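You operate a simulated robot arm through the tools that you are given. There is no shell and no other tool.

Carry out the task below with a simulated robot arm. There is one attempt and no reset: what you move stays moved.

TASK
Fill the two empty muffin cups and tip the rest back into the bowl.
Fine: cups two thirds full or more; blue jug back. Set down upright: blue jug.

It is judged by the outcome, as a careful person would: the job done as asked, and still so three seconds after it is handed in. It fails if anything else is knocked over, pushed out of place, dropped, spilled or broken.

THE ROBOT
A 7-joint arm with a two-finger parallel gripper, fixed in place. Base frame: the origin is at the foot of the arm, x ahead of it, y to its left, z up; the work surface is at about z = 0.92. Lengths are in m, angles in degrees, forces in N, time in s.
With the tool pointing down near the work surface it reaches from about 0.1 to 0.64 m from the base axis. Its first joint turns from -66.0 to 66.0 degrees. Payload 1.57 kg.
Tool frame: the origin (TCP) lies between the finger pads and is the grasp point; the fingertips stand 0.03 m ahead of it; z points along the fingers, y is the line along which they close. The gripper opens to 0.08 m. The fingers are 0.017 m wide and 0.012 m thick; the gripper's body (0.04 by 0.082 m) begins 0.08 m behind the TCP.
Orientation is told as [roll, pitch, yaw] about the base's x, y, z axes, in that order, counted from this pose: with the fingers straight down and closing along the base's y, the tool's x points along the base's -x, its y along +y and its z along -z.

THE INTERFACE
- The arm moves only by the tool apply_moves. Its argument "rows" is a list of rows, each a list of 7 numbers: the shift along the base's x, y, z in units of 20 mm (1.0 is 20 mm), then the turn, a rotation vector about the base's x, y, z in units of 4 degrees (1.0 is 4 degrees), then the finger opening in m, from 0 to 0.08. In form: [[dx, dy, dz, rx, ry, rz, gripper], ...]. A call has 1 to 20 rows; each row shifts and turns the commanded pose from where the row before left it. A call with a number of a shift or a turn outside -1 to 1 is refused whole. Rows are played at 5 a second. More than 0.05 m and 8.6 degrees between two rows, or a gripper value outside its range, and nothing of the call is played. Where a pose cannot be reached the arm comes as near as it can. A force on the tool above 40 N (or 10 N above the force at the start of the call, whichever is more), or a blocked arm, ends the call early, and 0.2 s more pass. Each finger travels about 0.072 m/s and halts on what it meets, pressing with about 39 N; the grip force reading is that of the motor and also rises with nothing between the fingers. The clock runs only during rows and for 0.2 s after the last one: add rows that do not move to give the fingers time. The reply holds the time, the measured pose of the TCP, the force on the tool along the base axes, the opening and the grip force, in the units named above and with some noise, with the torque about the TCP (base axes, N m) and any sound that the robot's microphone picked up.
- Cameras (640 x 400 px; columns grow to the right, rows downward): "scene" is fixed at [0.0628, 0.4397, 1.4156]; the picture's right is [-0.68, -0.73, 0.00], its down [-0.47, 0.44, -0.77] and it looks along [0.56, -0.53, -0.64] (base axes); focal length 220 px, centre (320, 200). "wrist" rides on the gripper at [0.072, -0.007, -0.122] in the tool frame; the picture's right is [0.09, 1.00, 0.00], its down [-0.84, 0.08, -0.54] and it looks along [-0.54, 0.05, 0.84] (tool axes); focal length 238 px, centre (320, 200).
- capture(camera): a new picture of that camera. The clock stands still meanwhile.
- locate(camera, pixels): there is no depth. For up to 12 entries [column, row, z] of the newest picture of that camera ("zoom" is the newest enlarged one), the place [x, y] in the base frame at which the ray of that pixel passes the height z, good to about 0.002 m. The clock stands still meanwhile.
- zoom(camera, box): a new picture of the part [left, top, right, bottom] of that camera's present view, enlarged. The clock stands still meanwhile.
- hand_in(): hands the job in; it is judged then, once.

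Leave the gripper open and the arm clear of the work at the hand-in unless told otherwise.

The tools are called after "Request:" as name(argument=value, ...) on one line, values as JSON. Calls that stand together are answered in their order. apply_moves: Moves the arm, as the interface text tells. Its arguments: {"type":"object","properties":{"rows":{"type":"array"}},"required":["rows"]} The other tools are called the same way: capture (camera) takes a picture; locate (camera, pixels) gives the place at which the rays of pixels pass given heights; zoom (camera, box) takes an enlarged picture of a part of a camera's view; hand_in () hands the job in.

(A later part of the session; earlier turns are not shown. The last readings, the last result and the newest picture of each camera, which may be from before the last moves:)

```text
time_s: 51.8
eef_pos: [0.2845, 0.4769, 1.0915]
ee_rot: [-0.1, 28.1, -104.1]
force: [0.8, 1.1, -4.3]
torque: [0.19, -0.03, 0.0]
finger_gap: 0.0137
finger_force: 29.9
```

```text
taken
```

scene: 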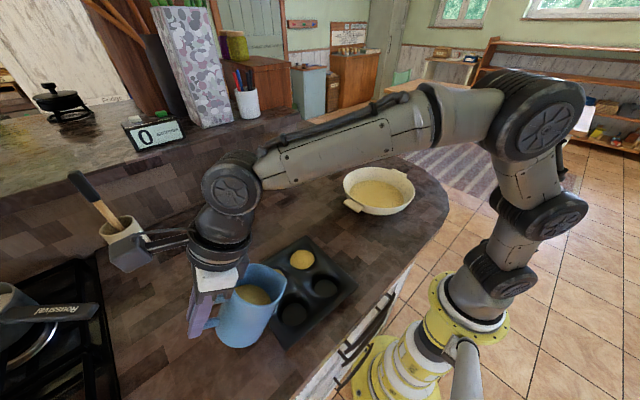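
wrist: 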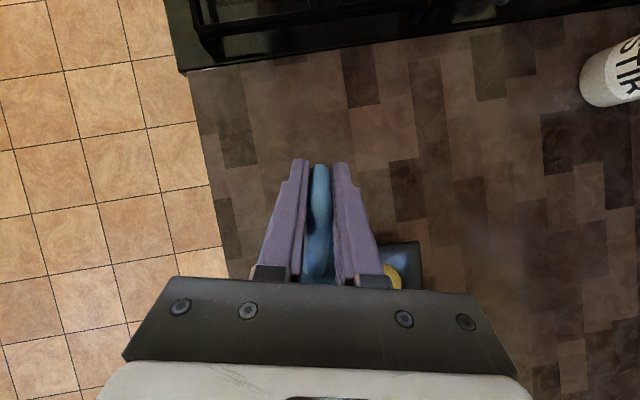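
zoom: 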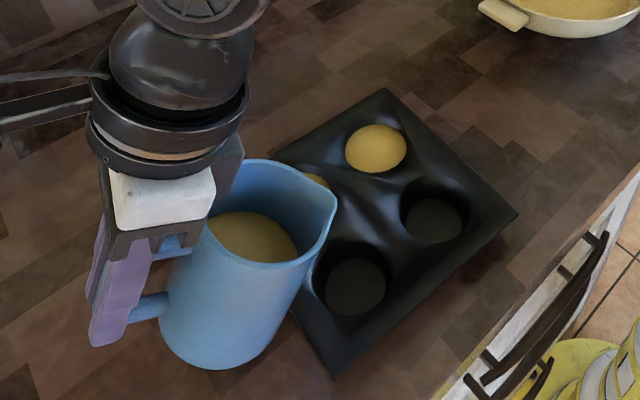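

No batter is out yet, and the spout at scene (286,280) is above the far cup. I'll tilt more gently, 2° per step to 38°, and look.

Request:
apply_moves(rows=[[-0.01, -0.04, 0.03, 0.485, -0.121, 0, 0.0], [-0.01, -0.04, 0.03, 0.485, -0.121, 0, 0.0], [-0.014, -0.055, 0.03, 0.485, -0.121, 0, 0.0], [-0.014, -0.055, 0.03, 0.485, -0.121, 0, 0.0], [-0.017, -0.07, 0.03, 0.485, -0.121, 0, 0.0], [0, 0, 0, 0, 0, 0, 0.0], [0, 0, 0, 0, 0, 0, 0.0]])

Request:
zoom(camera="scene", box=[180, 200, 380, 360])

```text
time_s: 53.4
eef_pos: [0.2794, 0.4718, 1.0944]
ee_rot: [0.0, 37.9, -104.0]
force: [0.4, 0.4, -3.9]
torque: [0.19, -0.05, 0.0]
finger_gap: 0.014
finger_force: 30.3
```

```text
2.50 times, centred on (280, 280) of scene
```

zoom: 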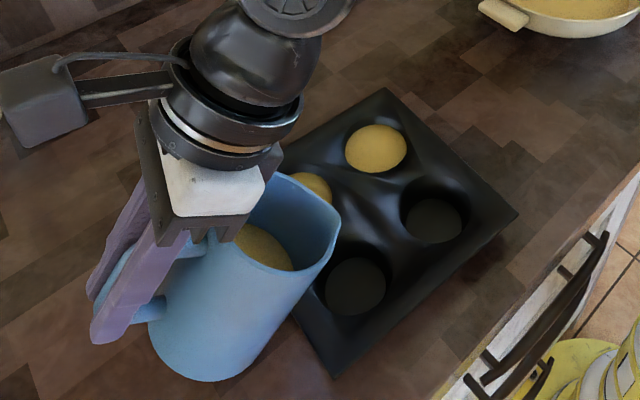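

Still nothing over the lip. I'll continue to 46° at 2° per step.

Request:
apply_moves(rows=[[-0.02, -0.085, 0.075, 0.485, -0.121, 0, 0.0], [-0.02, -0.085, 0.075, 0.485, -0.121, 0, 0.0], [-0.02, -0.085, 0.075, 0.485, -0.121, 0, 0.0], [0, 0, 0, 0, 0, 0, 0.0], [0, 0, 0, 0, 0, 0, 0.0]])

Request:
zoom(camera="scene", box=[180, 200, 380, 360])

```text
time_s: 54.6
eef_pos: [0.2803, 0.4654, 1.0984]
ee_rot: [-0.1, 43.9, -104.0]
force: [-0.6, 0.0, -4.6]
torque: [0.16, -0.07, 0.02]
finger_gap: 0.0136
finger_force: 30.1
```

```text
2.50 times, centred on (280, 280) of scene
```

zoom: 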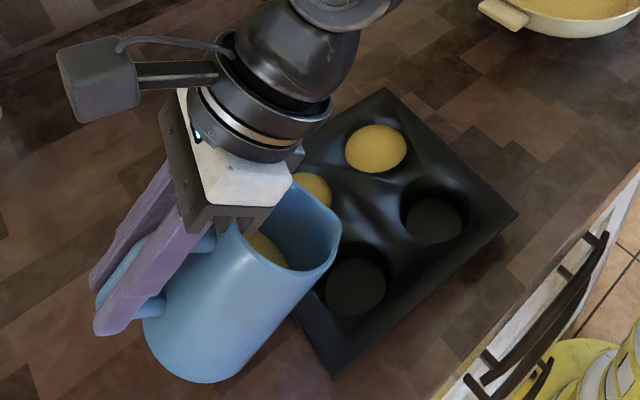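

At 44° there is still no flow. I'll go to 50° with pauses, holding the lip above the cup.

Request:
apply_moves(rows=[[-0.025, -0.1, 0.14, 0.485, -0.121, 0, 0.0], [0, 0, 0, 0, 0, 0, 0.0], [-0.025, -0.1, 0.14, 0.485, -0.121, 0, 0.0], [0, 0, 0, 0, 0, 0, 0.0], [-0.025, -0.1, 0.14, 0.485, -0.121, 0, 0.0], [0, 0, 0, 0, 0, 0, 0.0]])

Request:
zoom(camera="scene", box=[200, 210, 360, 350])

```text
time_s: 56.0
eef_pos: [0.2789, 0.4601, 1.1067]
ee_rot: [-0.1, 49.9, -104.1]
force: [0.2, 1.8, -5.2]
torque: [0.1, -0.01, 0.0]
finger_gap: 0.0136
finger_force: 30.2
```

```text
2.86 times, centred on (280, 280) of scene
```

zoom: 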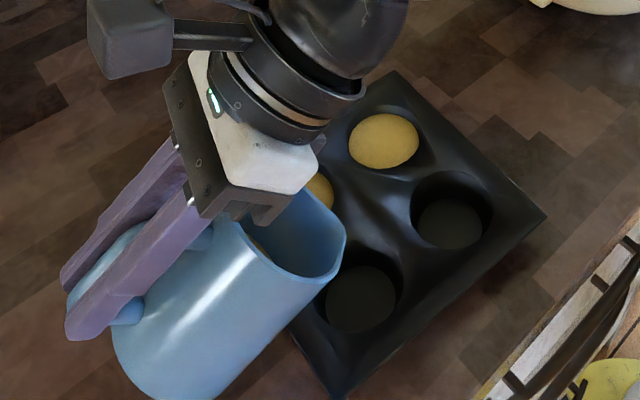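

There's still only blue at the spout. I'll go on to 56° with the same care.

Request:
apply_moves(rows=[[-0.03, -0.123, 0.115, 0.485, -0.121, 0, 0.0], [0, 0, 0, 0, 0, 0, 0.0], [-0.03, -0.123, 0.115, 0.485, -0.121, 0, 0.0], [0, 0, 0, 0, 0, 0, 0.0], [-0.03, -0.123, 0.115, 0.485, -0.121, 0, 0.0], [0, 0, 0, 0, 0, 0, 0.0]])

Request:
zoom(camera="scene", box=[200, 210, 360, 350])

```text
time_s: 57.4
eef_pos: [0.2759, 0.4518, 1.1132]
ee_rot: [-0.1, 56.0, -104.2]
force: [0.1, 0.6, -3.5]
torque: [0.1, -0.01, 0.03]
finger_gap: 0.0137
finger_force: 29.7
```

```text
2.86 times, centred on (280, 280) of scene
```

zoom: 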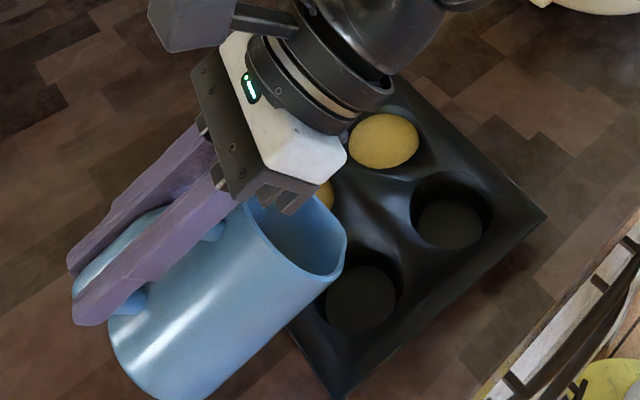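

No flow at 56°. I'll keep going slowly to 62°.

Request:
apply_moves(rows=[[-0.035, -0.142, 0.107, 0.485, -0.121, 0, 0.0], [0, 0, 0, 0, 0, 0, 0.0], [-0.035, -0.142, 0.107, 0.485, -0.121, 0, 0.0], [0, 0, 0, 0, 0, 0, 0.0], [-0.035, -0.142, 0.107, 0.485, -0.121, 0, 0.0], [0, 0, 0, 0, 0, 0, 0.0]])

Request:
zoom(camera="scene", box=[200, 210, 360, 350])

```text
time_s: 58.8
eef_pos: [0.2759, 0.443, 1.1187]
ee_rot: [-0.1, 61.9, -104.1]
force: [0.4, 0.2, -3.4]
torque: [0.06, 0.01, 0.01]
finger_gap: 0.0138
finger_force: 29.5
```

```text
2.86 times, centred on (280, 280) of scene
```

zoom: 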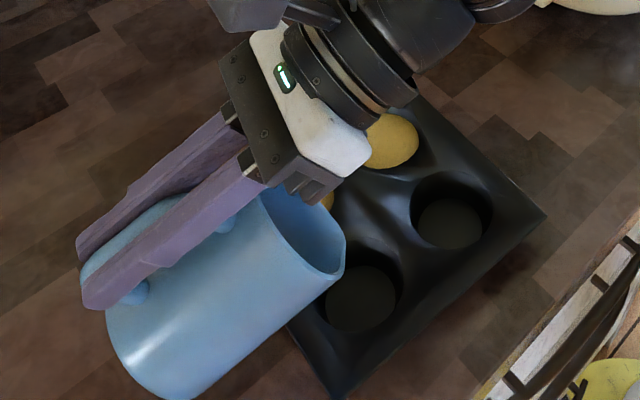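

Still no flow at 62°. I'll go in smaller batches now, 2 × 2°, looking after each.

Request:
apply_moves(rows=[[-0.04, -0.16, 0.1, 0.485, -0.121, 0, 0.0], [0, 0, 0, 0, 0, 0, 0.0], [-0.04, -0.16, 0.1, 0.485, -0.121, 0, 0.0], [0, 0, 0, 0, 0, 0, 0.0], [0, 0, 0, 0, 0, 0, 0.0]])

Request:
zoom(camera="scene", box=[230, 230, 350, 330])

```text
time_s: 60.0
eef_pos: [0.2718, 0.4369, 1.1227]
ee_rot: [-0.1, 66.1, -104.1]
force: [-0.5, -0.2, -2.8]
torque: [0.07, 0.0, 0.0]
finger_gap: 0.0137
finger_force: 30.0
```

```text
4.00 times, centred on (290, 280) of scene
```

zoom: 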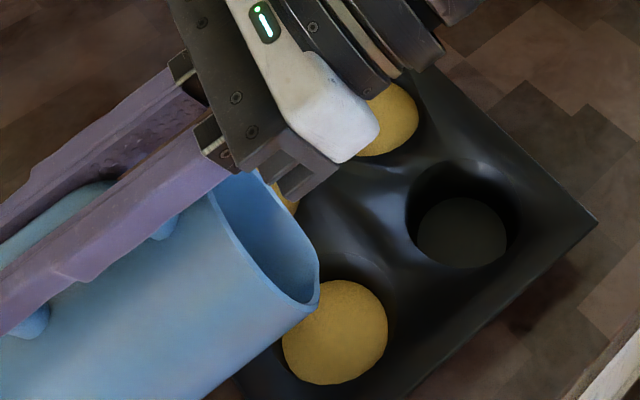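

Batter has come out quickly, and the far cup now shows a large yellow disc at zoom (335,330). I'll tilt back at once to stop the flow, keeping the lip over the cup.

Request:
apply_moves(rows=[[0.066, 0.262, -0.2, -0.97, 0.242, 0, 0.0], [0.066, 0.262, -0.2, -0.97, 0.242, 0, 0.0], [0.066, 0.262, -0.2, -0.97, 0.242, 0, 0.0], [0.066, 0.262, -0.2, -0.97, 0.242, 0, 0.0], [0.066, 0.262, -0.2, -0.97, 0.242, 0, 0.0]])

Request:
zoom(camera="scene", box=[230, 230, 350, 330])

```text
time_s: 61.2
eef_pos: [0.2802, 0.4637, 1.104]
ee_rot: [-0.1, 45.9, -104.1]
force: [1.0, 0.4, -3.4]
torque: [0.13, -0.02, -0.01]
finger_gap: 0.0138
finger_force: 30.3
```

```text
4.00 times, centred on (290, 280) of scene
```

zoom: 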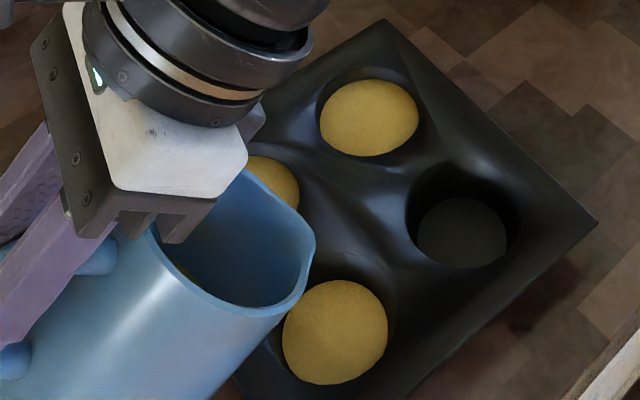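

The flow stopped when I tilted back. I'll tilt further back to about 26° and raise slightly so I can judge the fill level in the far cup.

Request:
apply_moves(rows=[[0.031, 0.123, 0.1, -0.97, 0.242, 0, 0.0], [0.031, 0.123, 0.1, -0.97, 0.242, 0, 0.0], [0.031, 0.123, 0.1, -0.97, 0.242, 0, 0.0], [0.031, 0.123, 0.1, -0.97, 0.242, 0, 0.0], [0.031, 0.123, 0.1, -0.97, 0.242, 0, 0.0], [0, 0, 0, 0, 0, 0, 0.0]])

Request:
zoom(camera="scene", box=[260, 280, 330, 340])

Request:
zoom(camera="scene", box=[180, 200, 380, 360])

```text
time_s: 62.6
eef_pos: [0.283, 0.4765, 1.1147]
ee_rot: [-0.1, 25.8, -104.1]
force: [1.1, -0.5, -3.6]
torque: [0.21, -0.05, 0.01]
finger_gap: 0.0138
finger_force: 29.9
```

```text
6.67 times, centred on (295, 310) of scene
```

zoom: 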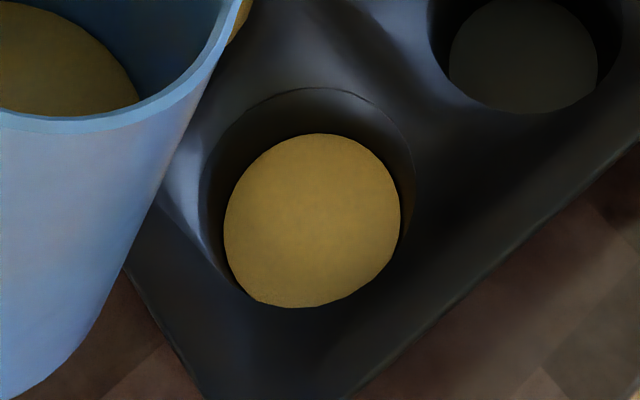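

```text
2.50 times, centred on (280, 280) of scene
```

zoom: 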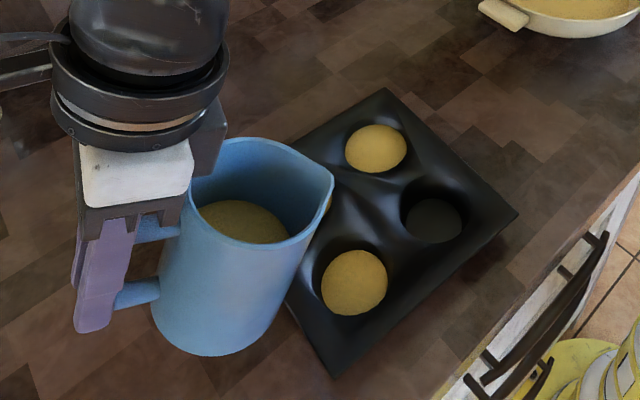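

The zoom shows the far cup only about one third full. The batter disc is about 178 px wide against a rim of 212 px, with a deep wall still visible. About 4° of tilt past onset gave roughly 30%. I'll go back to 66° and then a little further to 68°, and look.

Request:
apply_moves(rows=[[-0.0475, -0.198, 0.04, 0.97, -0.242, 0, 0.0], [-0.0475, -0.198, 0.04, 0.97, -0.242, 0, 0.0], [-0.0475, -0.198, 0.04, 0.97, -0.242, 0, 0.0], [-0.0475, -0.198, 0.04, 0.97, -0.242, 0, 0.0], [-0.0475, -0.198, 0.04, 0.97, -0.242, 0, 0.0], [-0.0475, -0.198, 0.04, 0.97, -0.242, 0, 0.0], [-0.0475, -0.198, 0.04, 0.97, -0.242, 0, 0.0], [-0.0475, -0.198, 0.04, 0.97, -0.242, 0, 0.0], [-0.0475, -0.198, 0.04, 0.728, -0.181, 0, 0.0], [-0.0475, -0.198, 0.04, 0.728, -0.181, 0, 0.0], [-0.01, -0.04, 0.04, 0.485, -0.121, 0, 0.0], [-0.021, -0.084, 0.079, 0.243, -0.06, 0, 0.0], [-0.021, -0.084, 0.079, 0.243, -0.06, 0, 0.0], [0, 0, 0, 0, 0, 0, 0.0], [0, 0, 0, 0, 0, 0, 0.0], [0, 0, 0, 0, 0, 0, 0.0]])

Request:
zoom(camera="scene", box=[260, 280, 330, 340])

Request:
zoom(camera="scene", box=[230, 230, 350, 330])

```text
time_s: 66.0
eef_pos: [0.273, 0.4305, 1.1247]
ee_rot: [-0.3, 68.0, -104.2]
force: [-0.1, 0.0, -2.8]
torque: [0.05, -0.03, 0.0]
finger_gap: 0.0135
finger_force: 30.0
```

```text
6.67 times, centred on (295, 310) of scene
```

zoom: 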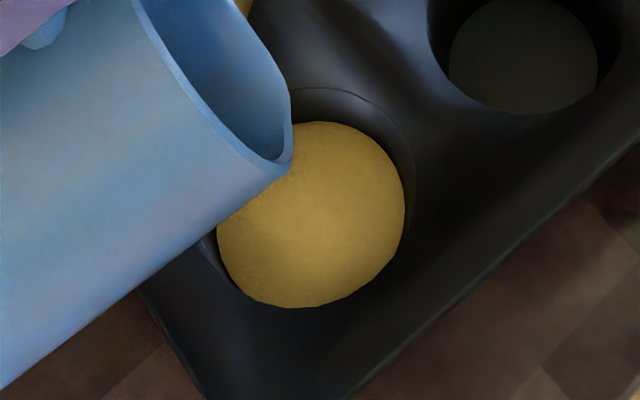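

```text
4.00 times, centred on (290, 280) of scene
```

zoom: 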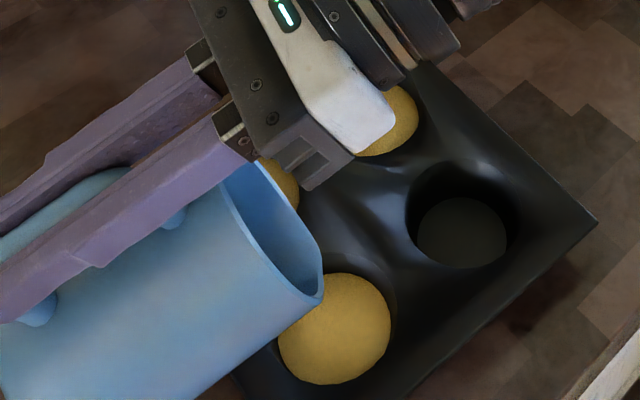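

The far cup is now about half full: disc 188 px wide, top at row 121, rim top at row 88. The lip shows no stream. I'll tilt 2° more to 70° and look.

Request:
apply_moves(rows=[[-0.021, -0.084, 0.079, 0.243, -0.06, 0, 0.0], [-0.021, -0.084, 0.079, 0.243, -0.06, 0, 0.0], [0, 0, 0, 0, 0, 0, 0.0], [0, 0, 0, 0, 0, 0, 0.0], [0, 0, 0, 0, 0, 0, 0.0]])

Request:
zoom(camera="scene", box=[260, 280, 330, 340])

```text
time_s: 67.2
eef_pos: [0.272, 0.4293, 1.1297]
ee_rot: [-0.3, 70.0, -104.1]
force: [0.4, -1.1, -3.9]
torque: [0.07, 0.0, 0.01]
finger_gap: 0.0136
finger_force: 30.5
```

```text
6.67 times, centred on (295, 310) of scene
```

zoom: 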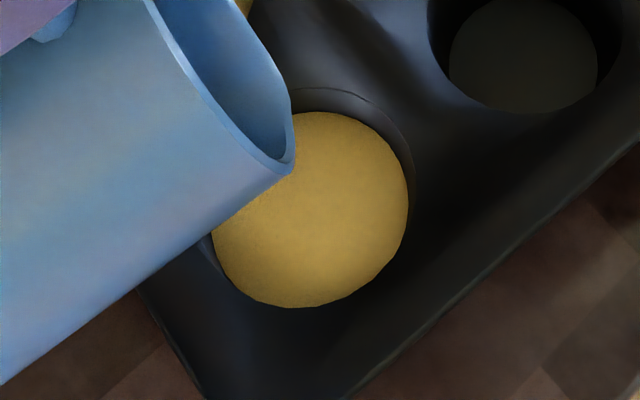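

The disc is now about 197 px wide with its top at row 112, roughly two thirds full and similar to the pre-filled cups. For margin I'll add about 1.5° more.

Request:
apply_moves(rows=[[-0.021, -0.084, 0.079, 0.243, -0.06, 0, 0.0], [-0.01, -0.042, 0.04, 0.121, -0.03, 0, 0.0], [0, 0, 0, 0, 0, 0, 0.0], [0, 0, 0, 0, 0, 0, 0.0], [0, 0, 0, 0, 0, 0, 0.0]])

Request:
zoom(camera="scene", box=[260, 280, 330, 340])

```text
time_s: 68.4
eef_pos: [0.2717, 0.4252, 1.1314]
ee_rot: [-0.3, 71.5, -104.4]
force: [-0.4, -0.3, -3.1]
torque: [0.03, -0.01, 0.0]
finger_gap: 0.0137
finger_force: 30.2
```

```text
6.67 times, centred on (295, 310) of scene
```

zoom: 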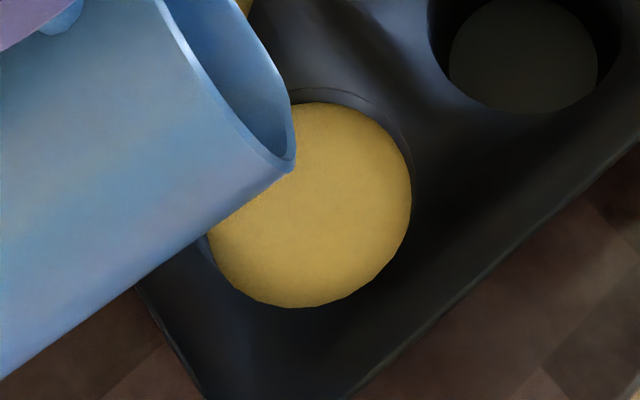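

The far cup is now over 80% by height: disc 204 px wide, top at row 102, rim at row 88. I'll stop here and tilt back with the lip kept above that cup, then look.

Request:
apply_moves(rows=[[0.05, 0.22, -0.1, -0.97, 0.242, 0, 0.0], [0.058, 0.232, 0, -0.97, 0.242, 0, 0.0], [0.058, 0.232, 0, -0.97, 0.242, 0, 0.0], [0.058, 0.232, 0, -0.97, 0.242, 0, 0.0], [0.058, 0.232, 0, -0.97, 0.242, 0, 0.0], [0.058, 0.232, 0, -0.97, 0.242, 0, 0.0], [0.058, 0.232, 0, -0.97, 0.242, 0, 0.0], [0.058, 0.232, 0, -0.97, 0.242, 0, 0.0], [0.058, 0.232, 0, -0.97, 0.242, 0, 0.0], [0.058, 0.232, 0, -0.97, 0.242, 0, 0.0], [0, 0, 0, 0, 0, 0, 0.0], [0, 0, 0, 0, 0, 0, 0.0]])

Request:
zoom(camera="scene", box=[260, 280, 330, 340])

Request:
zoom(camera="scene", box=[180, 200, 380, 360])

```text
time_s: 71.0
eef_pos: [0.2853, 0.4716, 1.1294]
ee_rot: [-0.1, 31.4, -104.2]
force: [0.2, -0.9, -3.0]
torque: [0.17, -0.07, 0.03]
finger_gap: 0.0137
finger_force: 30.0
```

```text
6.67 times, centred on (295, 310) of scene
```

zoom: 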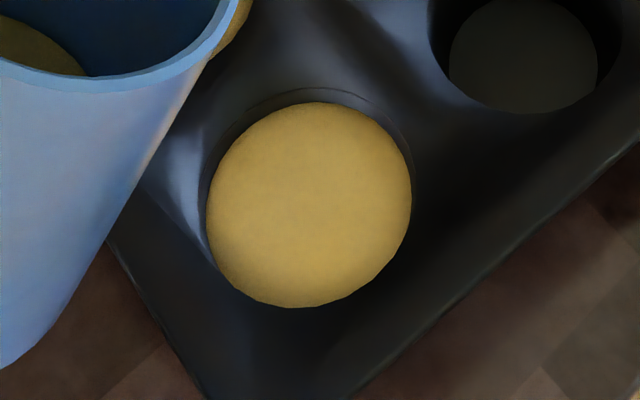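

```text
2.50 times, centred on (280, 280) of scene
```

zoom: 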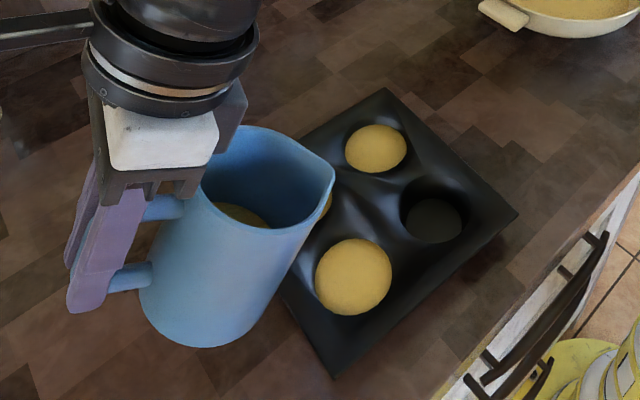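

The far cup is done cleanly, with nothing spilled. I'll shift the jug, still tilted back, over to the near empty cup while yawing 12° more for a better view.

Request:
apply_moves(rows=[[0.08, -0.4, 0, 0, 0, -0.25, 0.0], [0.167, -0.79, 0, 0, 0, -0.5, 0.0], [0.167, -0.79, 0, 0, 0, -0.5, 0.0], [0.167, -0.79, 0, 0, 0, -0.5, 0.0], [0.167, -0.79, 0, 0, 0, -0.5, 0.0], [0.167, -0.79, 0, 0, 0, -0.5, 0.0], [0.08, -0.4, 0, 0, 0, -0.25, 0.0], [0, 0, 0, 0, 0, 0, 0.0]])

Request:
zoom(camera="scene", box=[200, 190, 400, 350])

```text
time_s: 72.8
eef_pos: [0.3032, 0.3756, 1.1311]
ee_rot: [-0.1, 31.4, -116.2]
force: [-0.4, 0.6, -3.4]
torque: [0.15, -0.08, 0.04]
finger_gap: 0.014
finger_force: 30.7
```

```text
2.50 times, centred on (300, 270) of scene
```

zoom: 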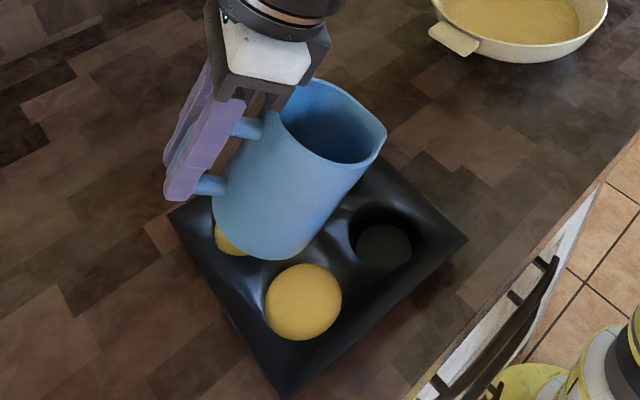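

The spout is above the near empty cup, with the lip at about (0.245,0.257). I'll tilt to 70°, just short of where flow last stopped, and look.

Request:
apply_moves(rows=[[-0.0885, -0.1985, 0, 0.8673, -0.4231, 0, 0.0], [-0.0885, -0.1985, 0, 0.8673, -0.4231, 0, 0.0], [-0.0885, -0.1985, 0, 0.8673, -0.4231, 0, 0.0], [-0.0885, -0.1985, 0, 0.8673, -0.4231, 0, 0.0], [-0.0885, -0.1985, 0, 0.8673, -0.4231, 0, 0.0], [-0.0885, -0.1985, 0, 0.8673, -0.4231, 0, 0.0], [-0.0885, -0.1985, 0, 0.8673, -0.4231, 0, 0.0], [-0.0885, -0.1985, 0, 0.8673, -0.4231, 0, 0.0], [-0.0885, -0.1985, 0, 0.65, -0.317, 0, 0.0], [-0.0885, -0.1985, 0, 0.65, -0.317, 0, 0.0], [0, 0, 0, 0.434, -0.212, 0, 0.0], [0, 0, 0, 0, 0, 0, 0.0], [0, 0, 0, 0, 0, 0, 0.0]])

Request:
zoom(camera="scene", box=[290, 255, 360, 315])

Request:
zoom(camera="scene", box=[200, 190, 400, 350])

```text
time_s: 75.6
eef_pos: [0.2846, 0.3364, 1.1295]
ee_rot: [-0.3, 70.1, -116.4]
force: [0.0, -0.1, -2.6]
torque: [0.02, -0.01, -0.01]
finger_gap: 0.0137
finger_force: 29.6
```

```text
6.67 times, centred on (325, 285) of scene
```

zoom: 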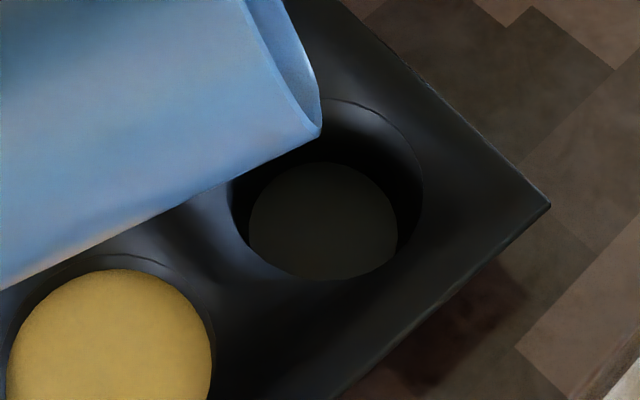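

```text
2.50 times, centred on (300, 270) of scene
```

zoom: 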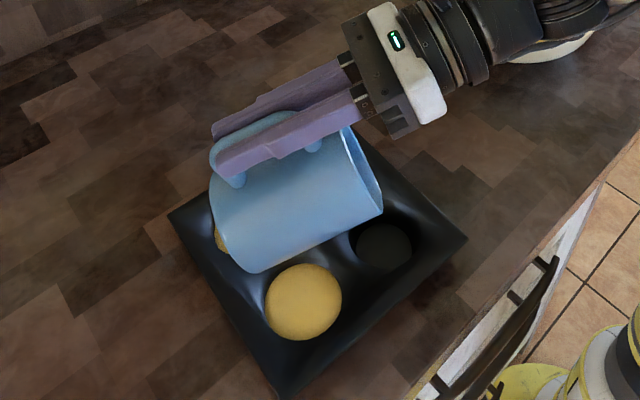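

The lip is right above the empty near cup and no batter is flowing yet. I'll tilt to 74° in 1° steps and look.

Request:
apply_moves(rows=[[-0.042, -0.085, 0.04, 0.2247, -0.1096, 0, 0.0], [-0.042, -0.085, 0.04, 0.2247, -0.1096, 0, 0.0], [-0.042, -0.085, 0.04, 0.2247, -0.1096, 0, 0.0], [-0.042, -0.085, 0.04, 0.2247, -0.1096, 0, 0.0], [0, 0, 0, 0, 0, 0, 0.0], [0, 0, 0, 0, 0, 0, 0.0], [0, 0, 0, 0, 0, 0, 0.0]])

Request:
zoom(camera="scene", box=[290, 255, 360, 315])

```text
time_s: 77.2
eef_pos: [0.2813, 0.3298, 1.1326]
ee_rot: [-0.4, 74.2, -116.5]
force: [0.3, 0.0, -2.1]
torque: [0.02, -0.03, 0.02]
finger_gap: 0.0136
finger_force: 30.8
```

```text
6.67 times, centred on (325, 285) of scene
```

zoom: 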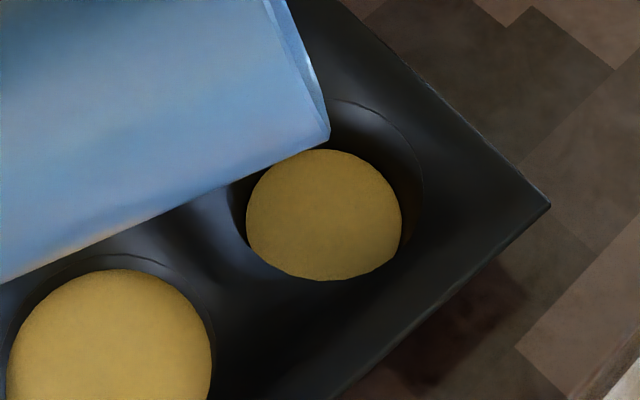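

The near cup has begun to fill, with the disc about 156 px wide. I'll continue to 78°.

Request:
apply_moves(rows=[[-0.042, -0.09, 0.04, 0.2247, -0.1096, 0, 0.0], [-0.042, -0.09, 0.04, 0.2247, -0.1096, 0, 0.0], [-0.042, -0.09, 0.04, 0.2247, -0.1096, 0, 0.0], [-0.042, -0.09, 0.04, 0.2247, -0.1096, 0, 0.0], [0, 0, 0, 0, 0, 0, 0.0], [0, 0, 0, 0, 0, 0, 0.0], [0, 0, 0, 0, 0, 0, 0.0]])

Request:
zoom(camera="scene", box=[290, 255, 360, 315])

```text
time_s: 78.8
eef_pos: [0.2789, 0.323, 1.1361]
ee_rot: [-0.6, 78.1, -116.5]
force: [-0.2, 0.0, -1.9]
torque: [0.01, 0.0, -0.04]
finger_gap: 0.0137
finger_force: 29.8
```

```text
6.67 times, centred on (325, 285) of scene
```

zoom: 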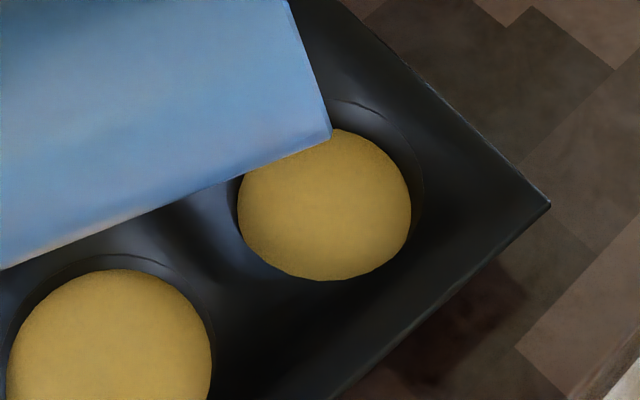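

The disc is now about 173 px of about 192 px at the rim, a bit over half. I'll add 2° more.

Request:
apply_moves(rows=[[-0.042, -0.095, 0.04, 0.2247, -0.1096, 0, 0.0], [-0.042, -0.095, 0.04, 0.2247, -0.1096, 0, 0.0], [0, 0, 0, 0, 0, 0, 0.0], [0, 0, 0, 0, 0, 0, 0.0], [0, 0, 0, 0, 0, 0, 0.0]])

Request:
zoom(camera="scene", box=[290, 255, 360, 315])

```text
time_s: 80.0
eef_pos: [0.2763, 0.3188, 1.138]
ee_rot: [-0.7, 80.2, -116.6]
force: [0.0, -0.3, -3.2]
torque: [-0.04, -0.01, 0.01]
finger_gap: 0.0138
finger_force: 30.5
```

```text
6.67 times, centred on (325, 285) of scene
```

zoom: 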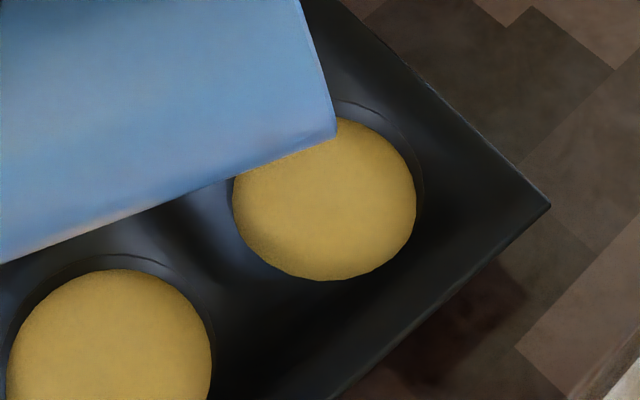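

The disc is now about 183 px, roughly three quarters. A final 0.8° gives margin without risking overfill.

Request:
apply_moves(rows=[[-0.034, -0.076, 0.03, 0.18, -0.088, 0, 0.0], [0, 0, 0, 0, 0, 0, 0.0], [0, 0, 0, 0, 0, 0, 0.0], [0, 0, 0, 0, 0, 0, 0.0]])

Request:
zoom(camera="scene", box=[290, 255, 360, 315])

```text
time_s: 81.0
eef_pos: [0.2776, 0.318, 1.1382]
ee_rot: [-0.8, 80.8, -116.7]
force: [-0.4, -0.1, -2.0]
torque: [-0.04, 0.01, -0.02]
finger_gap: 0.0139
finger_force: 30.3
```

```text
6.67 times, centred on (325, 285) of scene
```

zoom: 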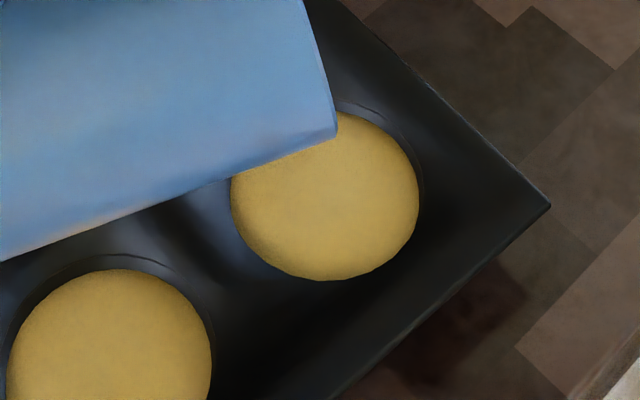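

The near cup is now about 85% full, disc about 189 px. I'll tilt back right away, keeping the lip over the cup.

Request:
apply_moves(rows=[[0.08, 0.17, -0.05, -0.8988, 0.4384, 0, 0.0], [0.09, 0.19, -0.05, -0.8988, 0.4384, 0, 0.0], [0.112, 0.23, 0, -0.8988, 0.4384, 0, 0.0], [0.112, 0.23, 0, -0.8988, 0.4384, 0, 0.0], [0.112, 0.23, 0, -0.8988, 0.4384, 0, 0.0], [0.112, 0.23, 0, -0.8988, 0.4384, 0, 0.0], [0.112, 0.23, 0, -0.8988, 0.4384, 0, 0.0], [0.112, 0.23, 0, -0.8988, 0.4384, 0, 0.0], [0.112, 0.23, 0, -0.8988, 0.4384, 0, 0.0], [0.112, 0.23, 0, -0.8988, 0.4384, 0, 0.0], [0.112, 0.23, 0.1, -0.8988, 0.4384, 0, 0.0], [0.112, 0.23, 0.2, -0.8988, 0.4384, 0, 0.0], [0.112, 0.23, 0.2, -0.8988, 0.4384, 0, 0.0], [0, 0, 0, 0, 0, 0, 0.0]])

Request:
zoom(camera="scene", box=[200, 190, 400, 350])

Request:
zoom(camera="scene", box=[290, 255, 360, 315])

```text
time_s: 84.0
eef_pos: [0.3039, 0.3736, 1.1483]
ee_rot: [-0.1, 28.8, -116.2]
force: [-0.2, 1.2, -2.0]
torque: [0.14, -0.07, -0.02]
finger_gap: 0.0137
finger_force: 30.3
```

```text
2.50 times, centred on (300, 270) of scene
```

zoom: 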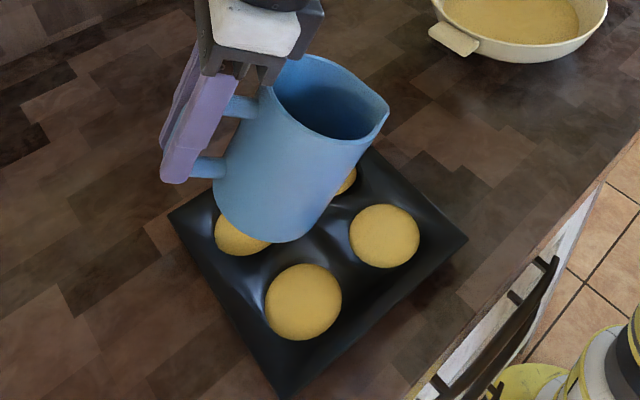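

```text
6.67 times, centred on (325, 285) of scene
```

zoom: 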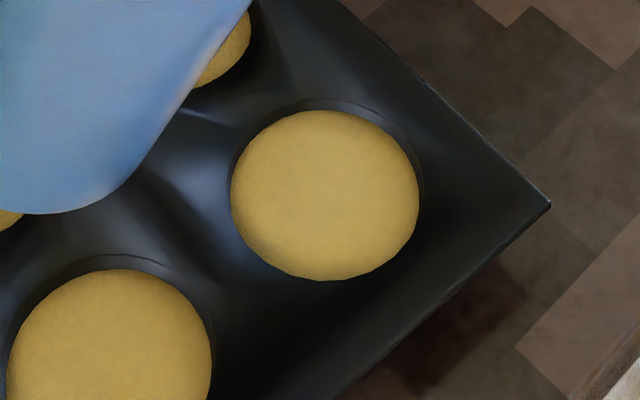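

Both cups are now well filled and clean. Next I'll bring the jug fully upright and raise it a bit before carrying it to the bowl.

Request:
apply_moves(rows=[[0.02, 0, 0.1, -0.8988, 0.4384, 0, 0.0], [0.02, 0, 0.1, -0.8988, 0.4384, 0, 0.0], [0, 0, 0.1, -0.8988, 0.4384, 0, 0.0], [0, 0, 0.1, -0.8988, 0.4384, 0, 0.0], [0, 0, 0.1, -0.8988, 0.4384, 0, 0.0], [0, 0, 0.1, -0.8988, 0.4384, 0, 0.0], [0, 0, 0.1, -0.8988, 0.4384, 0, 0.0], [0, 0, 0, -0.18, 0.088, 0, 0.0], [0, 0, 0, 0, 0, 0, 0.0]])

Request:
capture(camera="scene")

Request:
zoom(camera="scene", box=[220, 150, 420, 310])

```text
time_s: 86.0
eef_pos: [0.3043, 0.3744, 1.1602]
ee_rot: [0.0, 0.0, -115.9]
force: [0.1, 0.3, -2.7]
torque: [0.19, -0.05, -0.01]
finger_gap: 0.0135
finger_force: 30.1
```

```text
taken
```

scene: 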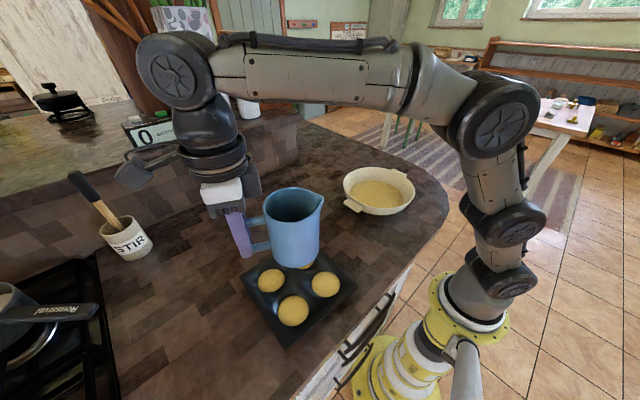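

```text
2.50 times, centred on (320, 230) of scene
```

zoom: 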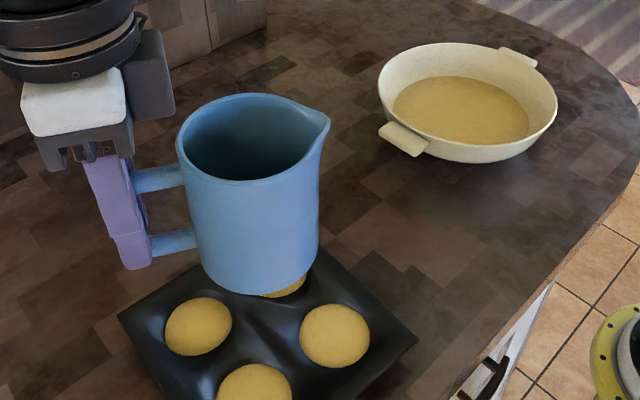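

The jug is upright and level. The bowl's lugs put its centre at about (0.362,−0.104). I'll carry the jug level toward the bowl to (0.362,0.06), yawing back to −90° so the spout points to −y.

Request:
apply_moves(rows=[[0.08, -0.4, 0, 0, 0, 0.2, 0.0], [0.145, -0.785, 0, 0, 0, 0.33, 0.0], [0.145, -0.785, 0, 0, 0, 0.33, 0.0], [0.145, -0.785, 0, 0, 0, 0.33, 0.0], [0.145, -0.785, 0, 0, 0, 0.33, 0.0], [0.145, -0.785, 0, 0, 0, 0.33, 0.0], [0.145, -0.785, 0, 0, 0, 0.33, 0.0], [0.145, -0.785, 0, 0, 0, 0.33, 0.0], [0.145, -0.785, 0, 0, 0, 0.33, 0.0], [0.145, -0.785, 0, 0, 0, 0.33, 0.0], [0.145, -0.785, 0, 0, 0, 0.33, 0.0], [0.145, -0.785, 0, 0, 0, 0.33, 0.0], [0.145, -0.785, 0, 0, 0, 0.33, 0.0], [0.145, -0.785, 0, 0, 0, 0.33, 0.0], [0.145, -0.785, 0, 0, 0, 0.33, 0.0], [0.145, -0.785, 0, 0, 0, 0.33, 0.0], [0.145, -0.785, 0, 0, 0, 0.33, 0.0], [0.145, -0.785, 0, 0, 0, 0.33, 0.0], [0.145, -0.785, 0, 0, 0, 0.33, 0.0], [0.145, -0.785, 0, 0, 0, 0.33, 0.0]])

Request:
capture(camera="scene")

Request:
capture(camera="wrist")

```text
time_s: 90.2
eef_pos: [0.3609, 0.0682, 1.1601]
ee_rot: [0.0, 0.1, -90.0]
force: [-0.2, -0.3, -2.9]
torque: [0.18, -0.03, 0.0]
finger_gap: 0.0138
finger_force: 29.9
```

```text
taken
```

scene: 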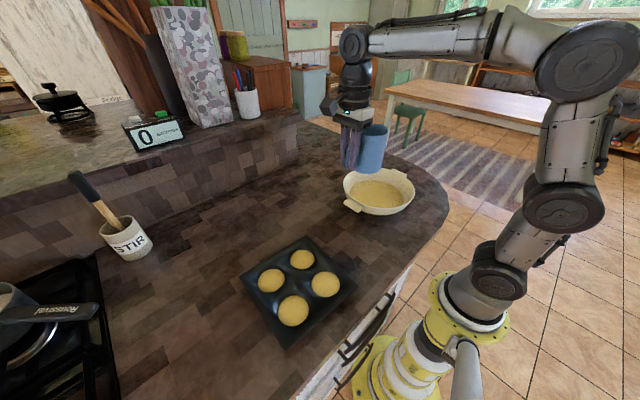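

```text
taken
```

wrist: 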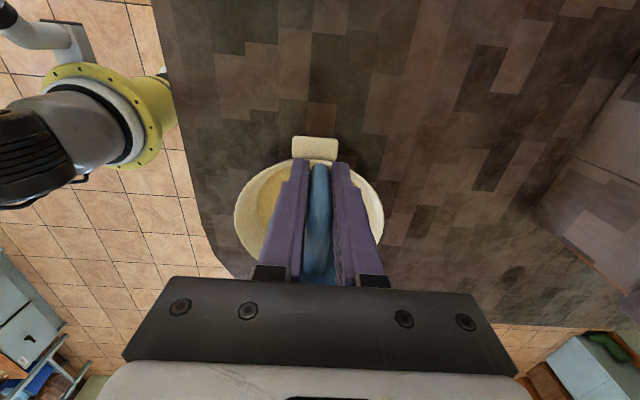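

The jug hangs above the bowl's near edge with its spout toward −y. I'll locate the bowl rim and lug from this wrist view to centre the pour.

Request:
locate(camera="wrist", pixels=[[315, 150, 0.98], [235, 215, 0.98], [383, 215, 0.98], [275, 160, 0.98], [355, 160, 0.98]])

Request:
locate(camera="scene", pixels=[[352, 205.2, 0.98], [399.2, 172.8, 0.98], [343.2, 184, 0.98], [414.8, 194, 0.98]])

```text
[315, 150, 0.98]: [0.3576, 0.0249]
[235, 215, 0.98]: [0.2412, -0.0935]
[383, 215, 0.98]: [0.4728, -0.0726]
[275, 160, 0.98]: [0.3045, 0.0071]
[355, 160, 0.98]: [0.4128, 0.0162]
```

```text
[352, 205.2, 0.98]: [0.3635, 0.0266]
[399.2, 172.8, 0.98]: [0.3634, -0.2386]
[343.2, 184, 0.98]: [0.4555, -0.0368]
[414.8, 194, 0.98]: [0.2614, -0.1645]
```

The bowl is centred at (0.357,−0.105) with radius 0.115. I'll tilt to 76° about +x, before any flow, keeping the lip inside the bowl's rim at about y −0.08.

Request:
apply_moves(rows=[[0, -0.19, 0, 1, 0, 0, 0.0], [0, -0.19, 0, 1, 0, 0, 0.0], [0, -0.19, 0, 1, 0, 0, 0.0], [0, -0.19, 0, 1, 0, 0, 0.0], [0, -0.19, 0, 1, 0, 0, 0.0], [0, -0.19, 0, 1, 0, 0, 0.0], [0, -0.19, 0, 1, 0, 0, 0.0], [0, -0.19, 0, 1, 0, 0, 0.0], [0, -0.19, 0, 1, 0, 0, 0.0], [0, -0.19, 0, 1, 0, 0, 0.0], [0, -0.19, 0, 1, 0, 0, 0.0], [0, -0.19, 0, 1, 0, 0, 0.0], [0, -0.19, 0, 1, 0, 0, 0.0], [0, -0.19, 0, 1, 0, 0, 0.0], [0, -0.19, 0, 1, 0, 0, 0.0], [0, -0.19, 0, 1, 0, 0, 0.0], [0, -0.19, 0, 1, 0, 0, 0.0], [0, -0.19, 0, 1, 0, 0, 0.0], [0, -0.19, 0, 1, 0, 0, 0.0]])

Request:
zoom(camera="scene", box=[300, 110, 460, 230])

```text
time_s: 94.2
eef_pos: [0.3605, -0.0034, 1.1611]
ee_rot: [-0.6, 76.2, -90.6]
force: [0.2, -0.8, -2.6]
torque: [0.03, -0.01, 0.0]
finger_gap: 0.0138
finger_force: 29.9
```

```text
3.33 times, centred on (380, 170) of scene
```

zoom: 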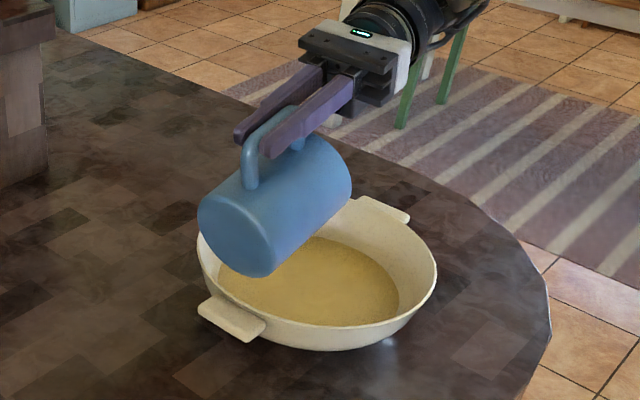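

The lip sits inside the bowl's rim. I'll pour slowly from 76° to 90°, holding the lip at about y −0.08.

Request:
apply_moves(rows=[[0, -0.21, 0.05, 0.5, 0, 0, 0.0], [0, -0.21, 0.05, 0.5, 0, 0, 0.0], [0, -0.21, 0.05, 0.5, 0, 0, 0.0], [0, 0, 0, 0, 0, 0, 0.0], [0, -0.21, 0.05, 0.5, 0, 0, 0.0], [0, 0, 0, 0, 0, 0, 0.0], [0, -0.21, 0.05, 0.5, 0, 0, 0.0], [0, 0, 0, 0, 0, 0, 0.0], [0, -0.21, 0.05, 0.5, 0, 0, 0.0], [0, 0, 0, 0, 0, 0, 0.0], [0, -0.21, 0.05, 0.5, 0, 0, 0.0], [0, 0, 0, 0, 0, 0, 0.0], [0, 0, 0, 0, 0, 0, 0.0]])

Request:
zoom(camera="scene", box=[300, 110, 460, 230])

```text
time_s: 97.0
eef_pos: [0.3606, -0.0279, 1.1616]
ee_rot: [-106.7, 89.8, 163.3]
force: [0.1, -0.1, -2.3]
torque: [-0.07, 0.0, -0.04]
finger_gap: 0.0137
finger_force: 30.1
out of reach, approached as far as the arm can: row 11
```

```text
3.33 times, centred on (380, 170) of scene
```

zoom: 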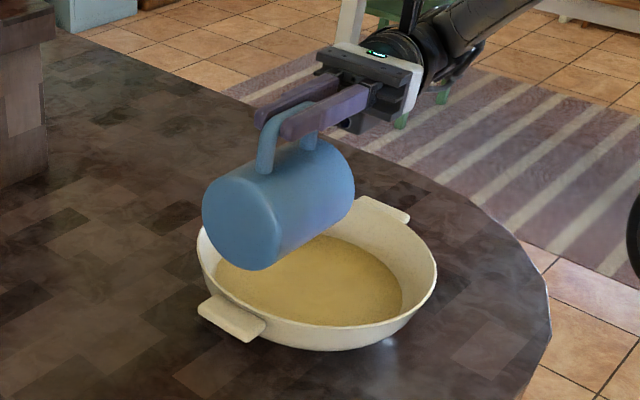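

Batter is going into the bowl. The arm met a reach limit at 90° in this sideways attitude. I'll swing the tool 44° about vertical, with the spout toward (−x,−y) and the lip staying over the bowl, so it can tilt further.

Request:
apply_moves(rows=[[0.1, -0.15, 0.05, 0, 0, -0.7, 0.0], [0.13, -0.17, 0.05, 0, 0, -1, 0.0], [0.13, -0.17, 0.05, 0, 0, -1, 0.0], [0.13, -0.17, 0.05, 0, 0, -1, 0.0], [0.13, -0.17, 0.05, 0, 0, -1, 0.0], [0.13, -0.17, 0.05, 0, 0, -1, 0.0], [0.13, -0.17, 0.05, 0, 0, -1, 0.0], [0.13, -0.17, 0.05, 0, 0, -1, 0.0], [0.13, -0.17, 0.05, 0, 0, -1, 0.0], [0.13, -0.17, 0.05, 0, 0, -1, 0.0], [0.13, -0.17, 0.05, 0, 0, -1, 0.0], [0, 0, 0, 0, 0, 0, 0.0]])

Request:
capture(camera="scene")

Request:
zoom(camera="scene", box=[300, 110, 460, 230])

```text
time_s: 99.6
eef_pos: [0.3891, -0.0627, 1.1718]
ee_rot: [-101.5, 89.9, 125.5]
force: [-0.1, 0.0, -2.2]
torque: [-0.03, 0.02, 0.01]
finger_gap: 0.0138
finger_force: 30.5
```

```text
taken
```

scene: 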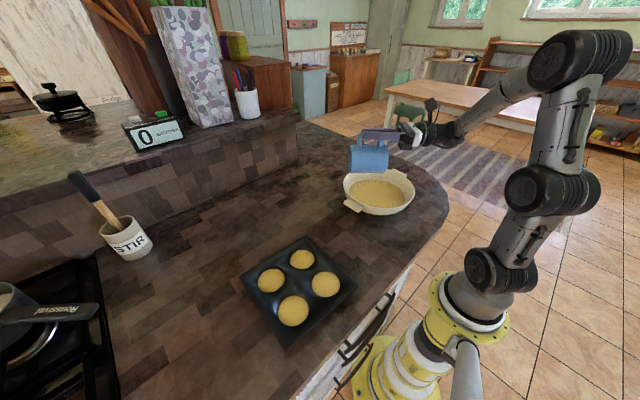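

```text
3.33 times, centred on (380, 170) of scene
```

zoom: 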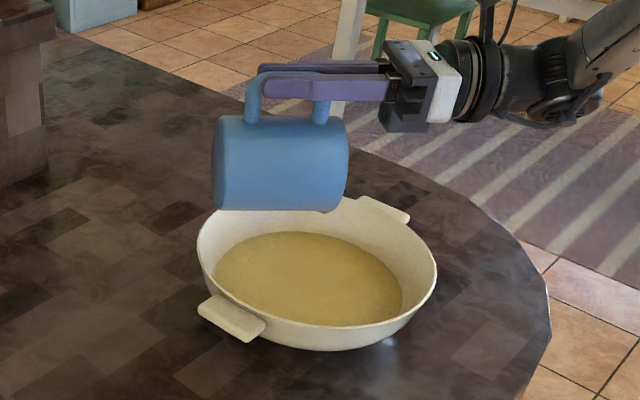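

The swing worked and the lip is over the bowl's middle. I'll continue tilting from 90° to 106°, keeping the lip in place.

Request:
apply_moves(rows=[[-0.15, -0.16, 0.03, 0.3655, -0.341, 0, 0.0], [-0.15, -0.16, 0.03, 0.3655, -0.341, 0, 0.0], [0, 0, 0, 0, 0, 0, 0.0], [-0.15, -0.16, 0.03, 0.3655, -0.341, 0, 0.0], [-0.15, -0.16, 0.03, 0.3655, -0.341, 0, 0.0], [0, 0, 0, 0, 0, 0, 0.0], [-0.15, -0.16, 0.03, 0.3655, -0.341, 0, 0.0], [-0.15, -0.16, 0.03, 0.3655, -0.341, 0, 0.0], [-0.15, -0.16, 0.03, 0.3655, -0.341, 0, 0.0], [-0.15, -0.16, 0.03, 0.3655, -0.341, 0, 0.0], [0, 0, 0, 0, 0, 0, 0.0]])

Request:
zoom(camera="scene", box=[300, 110, 460, 230])

```text
time_s: 102.0
eef_pos: [0.364, -0.09, 1.1757]
ee_rot: [-179.7, 74.0, 47.5]
force: [-0.1, -0.6, -2.0]
torque: [-0.06, 0.03, -0.01]
finger_gap: 0.0135
finger_force: 30.1
```

```text
3.33 times, centred on (380, 170) of scene
```

zoom: 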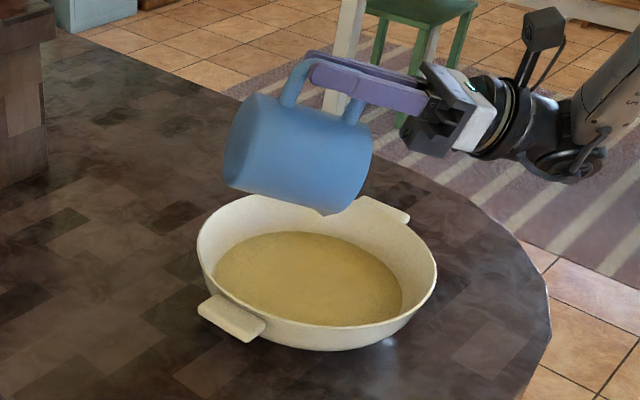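

The tilt is 106° and the lip is centred over the bowl. I'll continue to about 124° to drain the rest.

Request:
apply_moves(rows=[[-0.15, -0.16, 0.02, 0.3655, -0.341, 0, 0.0], [-0.15, -0.16, 0.02, 0.3655, -0.341, 0, 0.0], [-0.15, -0.16, 0.02, 0.3655, -0.341, 0, 0.0], [-0.15, -0.16, 0.02, 0.3655, -0.341, 0, 0.0], [-0.15, -0.16, 0.02, 0.3655, -0.341, 0, 0.0], [-0.15, -0.16, 0.02, 0.3655, -0.341, 0, 0.0], [-0.15, -0.16, 0.02, 0.3655, -0.341, 0, 0.0], [-0.15, -0.16, 0.02, 0.3655, -0.341, 0, 0.0], [-0.15, -0.16, 0.02, 0.3655, -0.341, 0, 0.0], [0, 0, 0, 0, 0, 0, 0.0], [0, 0, 0, 0, 0, 0, 0.0], [0, 0, 0, 0, 0, 0, 0.0], [0, 0, 0, 0, 0, 0, 0.0], [0, 0, 0, 0, 0, 0, 0.0]])

Request:
zoom(camera="scene", box=[300, 110, 460, 230])

Request:
capture(camera="scene")

```text
time_s: 105.0
eef_pos: [0.3471, -0.1195, 1.1859]
ee_rot: [-179.5, 58.9, 47.2]
force: [0.1, 0.6, -2.0]
torque: [-0.06, 0.12, 0.03]
finger_gap: 0.0138
finger_force: 29.7
out of reach, approached as far as the arm can: row 6, 7
```

```text
3.33 times, centred on (380, 170) of scene
```

zoom: 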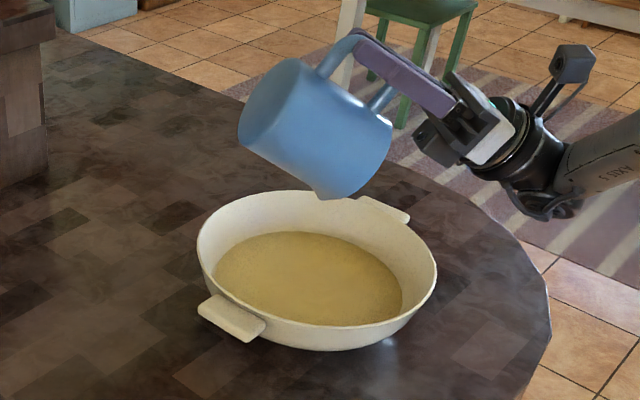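

```text
taken
```

scene: 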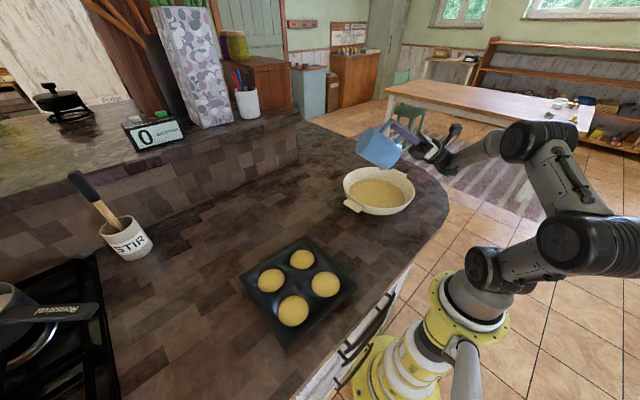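

The tilt is 121° and the lip is still centred over the bowl. I'll hold here 2 s to let it drain fully.

Request:
apply_moves(rows=[[0, 0, 0, 0, 0, 0, 0.0], [0, 0, 0, 0, 0, 0, 0.0], [0, 0, 0, 0, 0, 0, 0.0], [0, 0, 0, 0, 0, 0, 0.0], [0, 0, 0, 0, 0, 0, 0.0], [0, 0, 0, 0, 0, 0, 0.0], [0, 0, 0, 0, 0, 0, 0.0], [0, 0, 0, 0, 0, 0, 0.0], [0, 0, 0, 0, 0, 0, 0.0], [0, 0, 0, 0, 0, 0, 0.0]])

Request:
zoom(camera="scene", box=[320, 110, 440, 220])

```text
time_s: 107.2
eef_pos: [0.3475, -0.1182, 1.1851]
ee_rot: [-179.5, 59.0, 47.2]
force: [0.1, 0.7, -2.8]
torque: [-0.05, 0.05, 0.01]
finger_gap: 0.0137
finger_force: 30.3
```

```text
3.64 times, centred on (380, 165) of scene
```

zoom: 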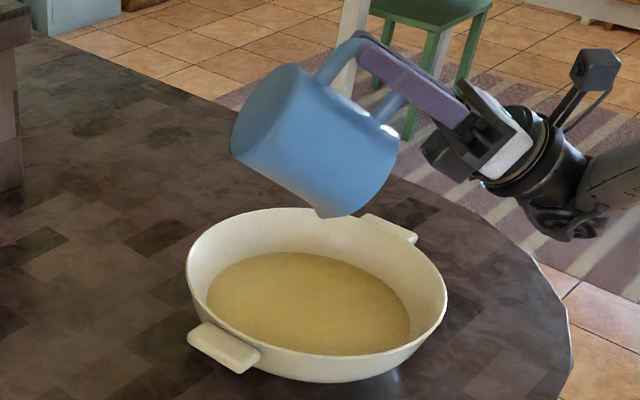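

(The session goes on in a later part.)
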